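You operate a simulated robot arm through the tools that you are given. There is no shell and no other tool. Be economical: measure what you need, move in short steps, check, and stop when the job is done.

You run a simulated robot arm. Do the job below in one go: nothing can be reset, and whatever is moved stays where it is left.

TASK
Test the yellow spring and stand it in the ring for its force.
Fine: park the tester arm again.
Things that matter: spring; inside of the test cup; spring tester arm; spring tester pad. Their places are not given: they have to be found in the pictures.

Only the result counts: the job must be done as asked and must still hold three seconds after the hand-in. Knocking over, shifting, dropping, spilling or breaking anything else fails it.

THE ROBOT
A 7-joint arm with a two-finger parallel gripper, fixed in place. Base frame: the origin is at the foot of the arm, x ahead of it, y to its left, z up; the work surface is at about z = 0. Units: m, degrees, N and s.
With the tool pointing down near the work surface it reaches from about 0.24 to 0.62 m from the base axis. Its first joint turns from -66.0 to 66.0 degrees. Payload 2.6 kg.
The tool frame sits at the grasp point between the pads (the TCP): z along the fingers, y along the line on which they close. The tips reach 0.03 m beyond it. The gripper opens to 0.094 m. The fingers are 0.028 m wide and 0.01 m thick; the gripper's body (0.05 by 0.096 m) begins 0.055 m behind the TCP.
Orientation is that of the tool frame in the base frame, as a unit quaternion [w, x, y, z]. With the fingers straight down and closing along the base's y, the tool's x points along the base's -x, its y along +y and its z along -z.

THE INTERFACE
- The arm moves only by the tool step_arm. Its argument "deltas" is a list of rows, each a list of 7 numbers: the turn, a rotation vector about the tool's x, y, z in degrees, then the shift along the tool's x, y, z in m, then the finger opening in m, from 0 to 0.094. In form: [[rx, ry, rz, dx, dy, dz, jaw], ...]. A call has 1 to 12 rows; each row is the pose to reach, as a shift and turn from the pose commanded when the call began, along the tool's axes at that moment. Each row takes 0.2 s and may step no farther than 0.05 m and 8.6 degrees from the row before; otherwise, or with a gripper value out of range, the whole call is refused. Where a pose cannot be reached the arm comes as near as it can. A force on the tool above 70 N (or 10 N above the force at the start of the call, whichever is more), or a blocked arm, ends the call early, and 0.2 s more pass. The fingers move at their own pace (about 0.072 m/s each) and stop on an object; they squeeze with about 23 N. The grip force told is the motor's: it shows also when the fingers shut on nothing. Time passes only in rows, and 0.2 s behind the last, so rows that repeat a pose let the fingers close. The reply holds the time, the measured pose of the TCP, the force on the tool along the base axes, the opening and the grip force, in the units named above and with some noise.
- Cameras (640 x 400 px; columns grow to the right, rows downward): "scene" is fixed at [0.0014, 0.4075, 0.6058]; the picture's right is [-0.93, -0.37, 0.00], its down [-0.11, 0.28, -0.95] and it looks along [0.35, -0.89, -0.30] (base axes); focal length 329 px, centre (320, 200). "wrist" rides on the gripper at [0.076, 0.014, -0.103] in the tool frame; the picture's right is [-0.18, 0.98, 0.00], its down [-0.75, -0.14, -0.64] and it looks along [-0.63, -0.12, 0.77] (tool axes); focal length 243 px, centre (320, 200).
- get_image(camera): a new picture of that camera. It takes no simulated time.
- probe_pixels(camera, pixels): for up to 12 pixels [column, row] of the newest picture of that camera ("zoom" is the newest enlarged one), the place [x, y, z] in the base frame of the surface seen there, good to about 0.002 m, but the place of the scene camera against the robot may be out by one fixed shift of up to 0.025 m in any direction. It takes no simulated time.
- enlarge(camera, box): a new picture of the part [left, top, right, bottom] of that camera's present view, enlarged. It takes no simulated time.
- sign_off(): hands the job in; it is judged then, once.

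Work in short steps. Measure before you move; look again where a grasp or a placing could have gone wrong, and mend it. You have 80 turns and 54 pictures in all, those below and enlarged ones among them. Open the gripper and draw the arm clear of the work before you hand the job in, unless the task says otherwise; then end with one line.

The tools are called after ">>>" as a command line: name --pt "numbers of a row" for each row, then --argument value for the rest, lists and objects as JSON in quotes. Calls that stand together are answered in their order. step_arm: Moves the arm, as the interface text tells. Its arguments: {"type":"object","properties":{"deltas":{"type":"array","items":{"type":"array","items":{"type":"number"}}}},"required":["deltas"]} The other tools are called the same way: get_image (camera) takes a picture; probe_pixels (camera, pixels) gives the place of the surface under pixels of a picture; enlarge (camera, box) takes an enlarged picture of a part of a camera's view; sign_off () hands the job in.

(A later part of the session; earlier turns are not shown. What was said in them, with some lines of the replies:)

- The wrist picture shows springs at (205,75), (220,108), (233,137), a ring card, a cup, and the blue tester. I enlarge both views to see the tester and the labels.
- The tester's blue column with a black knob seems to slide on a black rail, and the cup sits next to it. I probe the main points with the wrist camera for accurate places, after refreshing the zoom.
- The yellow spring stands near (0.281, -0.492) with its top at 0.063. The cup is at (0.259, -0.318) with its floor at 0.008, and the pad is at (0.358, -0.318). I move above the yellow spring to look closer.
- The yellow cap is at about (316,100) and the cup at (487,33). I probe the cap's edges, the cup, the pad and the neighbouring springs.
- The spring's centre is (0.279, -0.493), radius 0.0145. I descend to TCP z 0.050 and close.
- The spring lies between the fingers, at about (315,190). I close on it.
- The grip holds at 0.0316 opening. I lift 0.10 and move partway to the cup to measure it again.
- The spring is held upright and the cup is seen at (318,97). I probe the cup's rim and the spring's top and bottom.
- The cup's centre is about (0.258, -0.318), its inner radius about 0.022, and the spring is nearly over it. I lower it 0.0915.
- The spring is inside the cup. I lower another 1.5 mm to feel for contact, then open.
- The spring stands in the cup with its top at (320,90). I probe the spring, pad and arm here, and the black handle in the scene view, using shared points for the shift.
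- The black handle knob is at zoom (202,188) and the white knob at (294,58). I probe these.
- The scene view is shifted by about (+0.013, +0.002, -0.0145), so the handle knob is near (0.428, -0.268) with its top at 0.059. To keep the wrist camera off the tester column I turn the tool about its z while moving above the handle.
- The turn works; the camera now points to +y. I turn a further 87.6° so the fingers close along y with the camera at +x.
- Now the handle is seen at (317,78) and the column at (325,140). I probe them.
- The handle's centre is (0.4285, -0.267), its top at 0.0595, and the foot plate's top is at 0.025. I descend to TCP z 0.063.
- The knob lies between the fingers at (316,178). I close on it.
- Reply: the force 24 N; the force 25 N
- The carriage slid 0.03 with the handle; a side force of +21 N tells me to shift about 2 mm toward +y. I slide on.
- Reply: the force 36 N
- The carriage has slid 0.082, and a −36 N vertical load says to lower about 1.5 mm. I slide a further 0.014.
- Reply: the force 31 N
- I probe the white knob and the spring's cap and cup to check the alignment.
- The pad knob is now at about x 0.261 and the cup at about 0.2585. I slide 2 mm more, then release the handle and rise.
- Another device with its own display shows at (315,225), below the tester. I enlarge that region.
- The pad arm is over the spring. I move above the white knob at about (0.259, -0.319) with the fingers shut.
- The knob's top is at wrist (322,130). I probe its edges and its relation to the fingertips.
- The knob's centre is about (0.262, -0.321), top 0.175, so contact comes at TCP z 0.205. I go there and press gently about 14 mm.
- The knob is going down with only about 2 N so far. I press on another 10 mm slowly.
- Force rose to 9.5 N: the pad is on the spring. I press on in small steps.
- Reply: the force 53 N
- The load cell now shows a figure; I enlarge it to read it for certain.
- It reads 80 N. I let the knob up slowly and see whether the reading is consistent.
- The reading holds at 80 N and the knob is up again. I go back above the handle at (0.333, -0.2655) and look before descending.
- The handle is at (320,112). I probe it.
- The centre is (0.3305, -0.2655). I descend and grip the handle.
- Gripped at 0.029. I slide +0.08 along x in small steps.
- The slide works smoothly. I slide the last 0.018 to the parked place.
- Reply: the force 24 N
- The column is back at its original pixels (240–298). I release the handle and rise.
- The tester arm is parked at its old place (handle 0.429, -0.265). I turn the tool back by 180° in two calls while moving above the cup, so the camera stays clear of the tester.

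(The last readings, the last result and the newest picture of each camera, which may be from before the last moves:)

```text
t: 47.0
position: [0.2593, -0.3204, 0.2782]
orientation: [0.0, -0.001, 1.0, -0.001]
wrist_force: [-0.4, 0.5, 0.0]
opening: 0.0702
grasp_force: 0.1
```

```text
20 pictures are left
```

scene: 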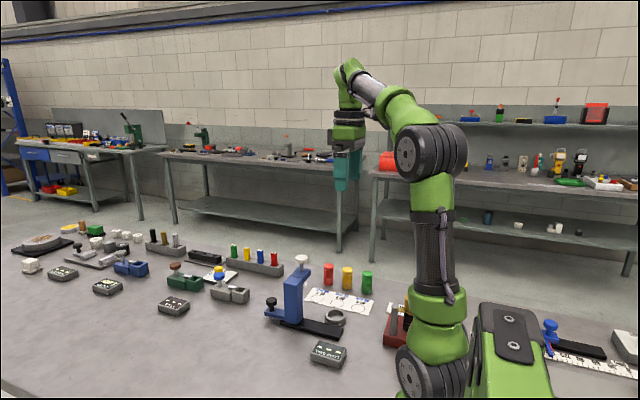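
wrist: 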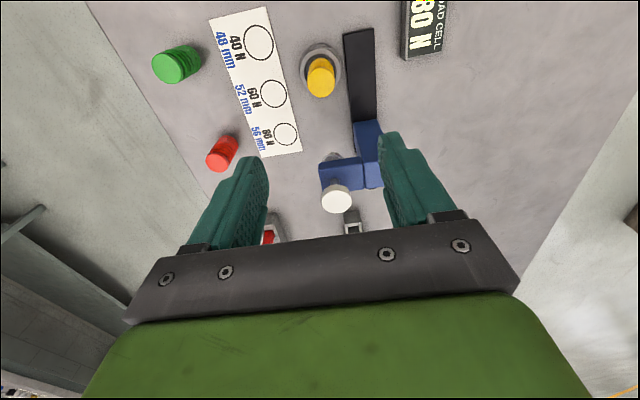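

The spring cap is at (321,84) and the 80 N ring at (286,133). I probe the cap edges, the ring, and the pad arm.

>>> probe_pixels --camera "wrist" --pixels '[[321, 85], [308, 84], [334, 83], [321, 96], [321, 73], [286, 133], [275, 134], [297, 132], [286, 123], [286, 143], [321, 200], [323, 180]]'

>>> enlarge --camera "wrist" --box '[200, 30, 380, 220]'

```text
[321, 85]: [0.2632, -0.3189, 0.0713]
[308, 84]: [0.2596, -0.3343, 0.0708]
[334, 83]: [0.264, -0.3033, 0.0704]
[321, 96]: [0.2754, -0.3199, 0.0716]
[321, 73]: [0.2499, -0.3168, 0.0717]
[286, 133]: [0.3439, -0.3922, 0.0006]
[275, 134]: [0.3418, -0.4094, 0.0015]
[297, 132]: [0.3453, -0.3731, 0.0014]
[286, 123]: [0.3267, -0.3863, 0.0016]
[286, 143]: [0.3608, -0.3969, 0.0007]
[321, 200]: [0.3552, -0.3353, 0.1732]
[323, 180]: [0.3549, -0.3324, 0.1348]
```

```text
2.11 times, centred on (290, 125) of wrist
```

zoom: 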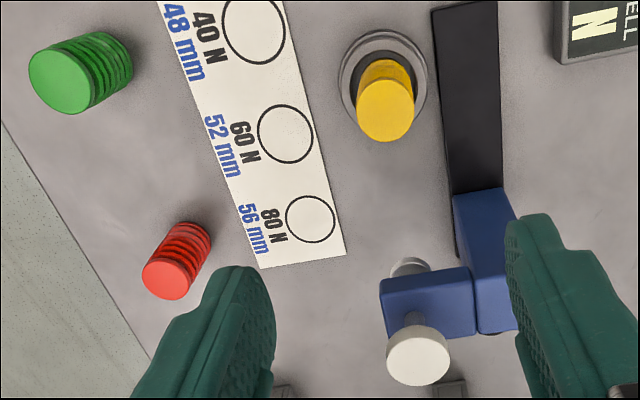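

The spring's centre is (0.262, -0.3188) and the ring's is (0.344, -0.392). I descend over the spring and grip it.

>>> step_arm --pt "0 0 0 -0.0025 0.0016 0.045 0.07" --pt "0 0 0 -0.0025 0.0016 0.09 0.07" --pt "0 0 0 -0.0025 0.0016 0.135 0.07" --pt "0 0 0 -0.0025 0.0016 0.175 0.07" --pt "0 0 0 -0.0025 0.0016 0.205 0.07" --pt "0 0 0 -0.0025 0.0016 0.219 0.07" --pt "0 0 0 -0.0025 0.0016 0.219 0.05" --pt "0 0 0 -0.0025 0.0016 0.219 0.02" --pt "0 0 0 -0.0025 0.0016 0.219 0.02" --pt "0 0 0 -0.0025 0.0016 0.219 0.02"

>>> get_image --camera "wrist"

```text
t: 49.2
position: [0.26, -0.3194, 0.0575]
orientation: [0.0, 0.001, 1.0, 0.0]
wrist_force: [-0.7, -0.9, -0.3]
opening: 0.0318
grasp_force: 23.2
```

```text
18 pictures are left
```

wrist: 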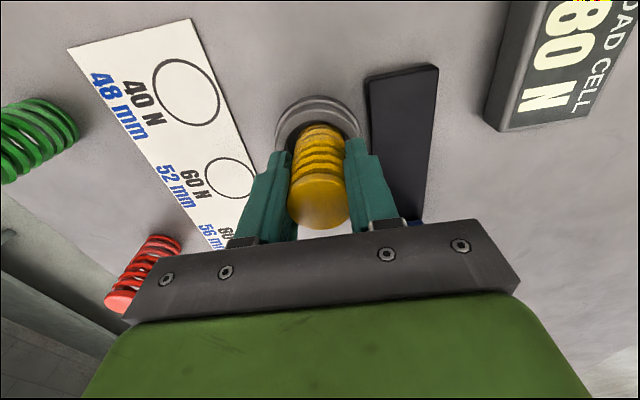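

The spring is gripped. I lift it, move in -y first and then +x to hover over the 80 N ring.

>>> step_arm --pt "0 0 0 0 0 -0.03 0.02" --pt "0 0 0 0 0 -0.065 0.02" --pt "0 0 0 0 0 -0.1 0.02" --pt "0 0 0 0 -0.035 -0.1 0.02" --pt "0 0 0 0 -0.073 -0.1 0.02" --pt "0 0 0 -0.03 -0.073 -0.1 0.02" --pt "0 0 0 -0.06 -0.073 -0.1 0.02" --pt "0 0 0 -0.0825 -0.073 -0.1 0.02" --pt "0 0 0 -0.0825 -0.073 -0.1 0.02"

>>> get_image --camera "wrist"

>>> enlarge --camera "scene" --box '[260, 200, 400, 370]'

```text
t: 51.2
position: [0.3439, -0.3903, 0.1591]
orientation: [0.0, 0.0, 1.0, 0.0]
wrist_force: [-0.1, -0.4, -1.6]
opening: 0.0318
grasp_force: 23.1
```

```text
17 pictures are left
```

wrist: 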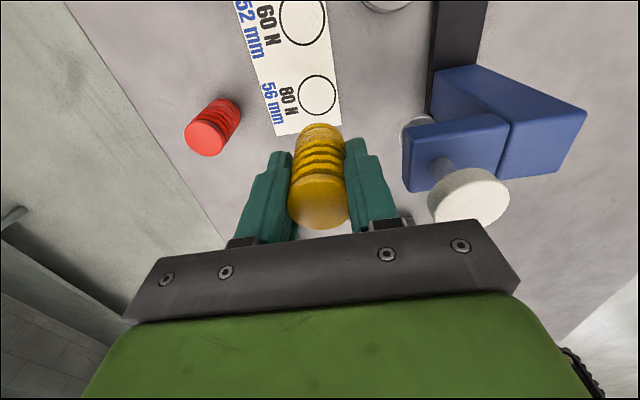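

```text
2.35 times, centred on (330, 285) of scene
```

zoom: 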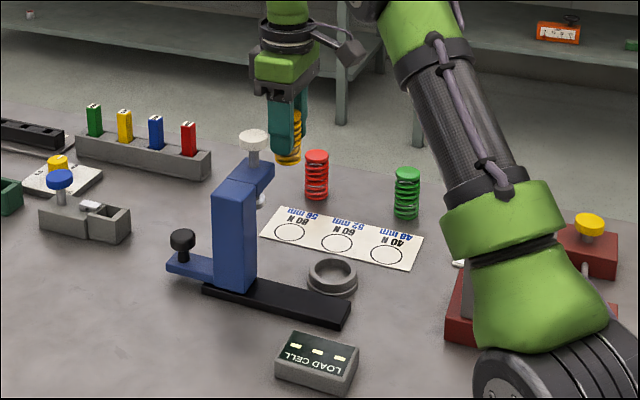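

The spring hovers over the card and the 80 N ring is at (317,95). I probe the ring's edge and the spring's top to centre.

>>> probe_pixels --camera "wrist" --pixels '[[298, 94], [335, 94], [317, 76], [317, 115], [317, 95], [318, 207], [303, 200], [332, 200], [316, 180], [318, 228], [430, 205], [405, 170]]'

>>> enlarge --camera "wrist" --box '[250, 60, 390, 240]'

```text
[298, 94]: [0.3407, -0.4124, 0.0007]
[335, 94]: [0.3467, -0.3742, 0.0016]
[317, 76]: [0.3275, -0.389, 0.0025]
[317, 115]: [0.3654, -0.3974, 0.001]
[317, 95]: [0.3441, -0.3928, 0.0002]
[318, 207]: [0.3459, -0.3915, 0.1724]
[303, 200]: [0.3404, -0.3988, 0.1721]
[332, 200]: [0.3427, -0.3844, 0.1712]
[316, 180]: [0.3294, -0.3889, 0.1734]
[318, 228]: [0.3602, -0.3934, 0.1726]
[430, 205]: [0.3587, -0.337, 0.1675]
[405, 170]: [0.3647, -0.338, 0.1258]
```

```text
2.22 times, centred on (320, 150) of wrist
```

zoom: 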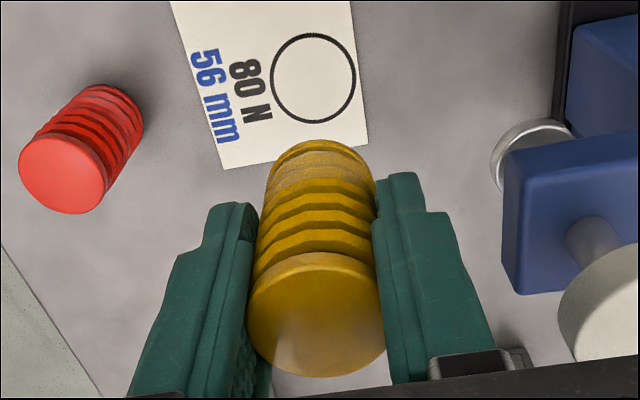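

The ring's centre is (0.345, -0.393) with radius 0.019, and the spring is at (0.345, -0.3915). I shift 1.5 mm in -y and descend.

>>> step_arm --pt "0 0 0 0 -0.0018 0.0 0.02" --pt "0 0 0 0 -0.0018 0.03 0.02" --pt "0 0 0 0 -0.0018 0.06 0.02" --pt "0 0 0 0 -0.0018 0.08 0.02" --pt "0 0 0 0 -0.0018 0.095 0.02" --pt "0 0 0 0 -0.0018 0.102 0.02" --pt "0 0 0 0 -0.0018 0.105 0.02" --pt "0 0 0 0 -0.0018 0.105 0.02"

>>> get_image --camera "wrist"

>>> enlarge --camera "scene" --box '[260, 220, 380, 350]'

```text
t: 53.0
position: [0.3436, -0.3928, 0.0516]
orientation: [0.0, 0.0, 1.0, 0.0]
wrist_force: [-0.4, -0.5, -0.9]
opening: 0.0316
grasp_force: 23.3
```

```text
14 pictures are left
```

wrist: 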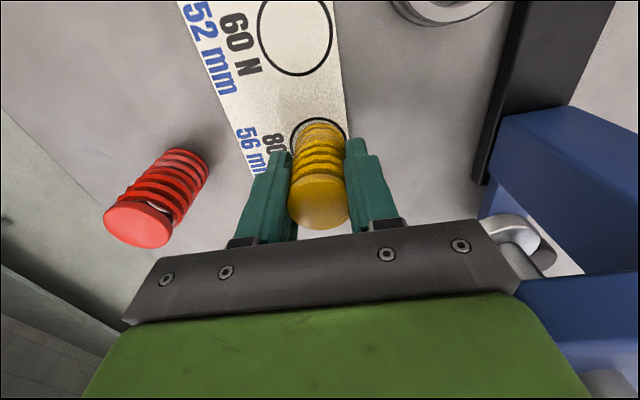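

```text
3.08 times, centred on (320, 285) of scene
```

zoom: 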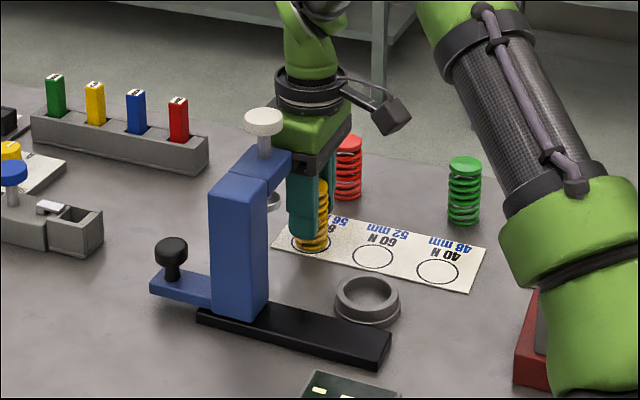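

The spring seems to be inside the ring. I enlarge to check the gap before letting go.

>>> enlarge --camera "wrist" --box '[270, 100, 370, 180]'

>>> enlarge --camera "scene" --box '[300, 270, 350, 310]'

```text
5.00 times, centred on (320, 140) of wrist
```

zoom: 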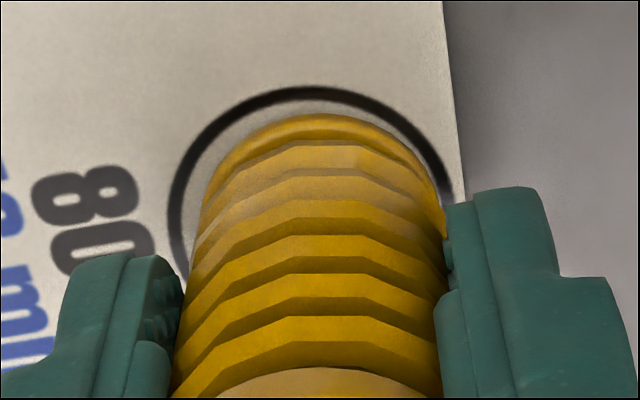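

```text
10.00 times, centred on (325, 290) of scene
```

zoom: 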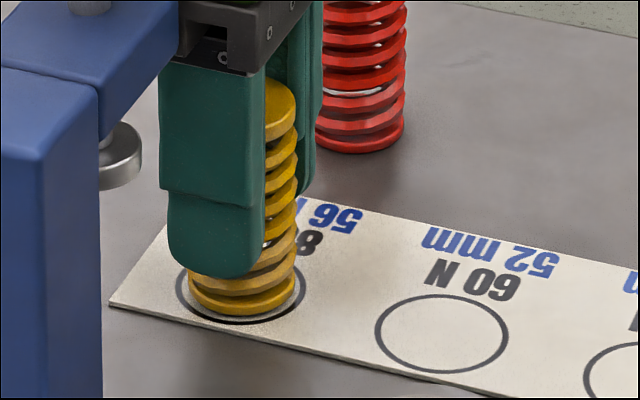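

It stands well within the ring, about 1 mm toward +y. I correct 1 mm in -y, lower 1 mm, open and lift straight up.

>>> step_arm --pt "0 0 0 0 -0.001 0 0.02" --pt "0 0 0 0 -0.001 0.001 0.02" --pt "0 0 0 0 -0.001 0.001 0.02"

>>> step_arm --pt "0 0 0 0 0 0 0.04" --pt "0 0 0 0 0 0 0.052" --pt "0 0 0 0 0 0 0.052" --pt "0 0 0 0 0 -0.02 0.052" --pt "0 0 0 0 0 -0.05 0.052" --pt "0 0 0 0 0 -0.09 0.052" --pt "0 0 0 0 0 -0.13 0.052" --pt "0 0 0 0 0 -0.17 0.052" --pt "0 0 0 0 0 -0.2 0.06" --pt "0 0 0 0 0 -0.2 0.08"

>>> get_image --camera "wrist"

>>> enlarge --camera "scene" --box '[250, 220, 400, 370]'

```text
t: 53.8
position: [0.3438, -0.3932, 0.0521]
orientation: [0.0, 0.0, 1.0, 0.0]
wrist_force: [-0.2, -0.2, -0.7]
opening: 0.0317
grasp_force: 22.9
```

```text
t: 56.0
position: [0.3442, -0.3955, 0.253]
orientation: [0.0, 0.0, 1.0, 0.0]
wrist_force: [0.0, -0.2, 0.0]
opening: 0.0799
grasp_force: 0.1
```

```text
10 pictures are left
```

wrist: 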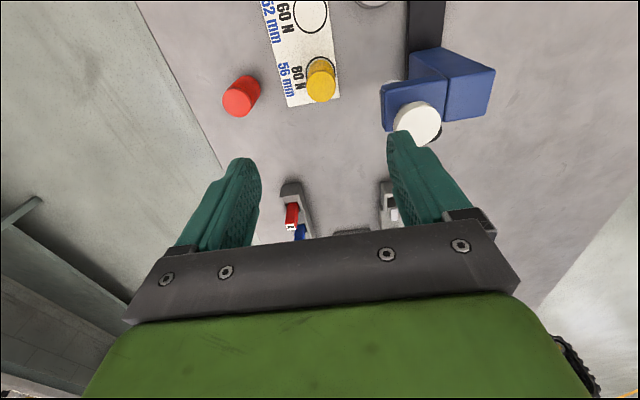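

```text
2.67 times, centred on (325, 295) of scene
```

zoom: 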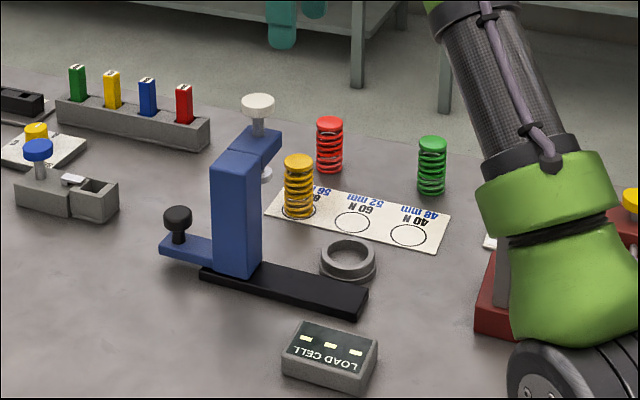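

The yellow spring stands upright in the 80 N ring, the tester arm is parked, and the open gripper is well clear at z 0.25. I hand in.

>>> sign_off

```text
The job is handed in.
```

I tested the yellow spring: the load cell read 80 N. The spring now stands in the 80 N ring, and the tester arm is parked again where it started.
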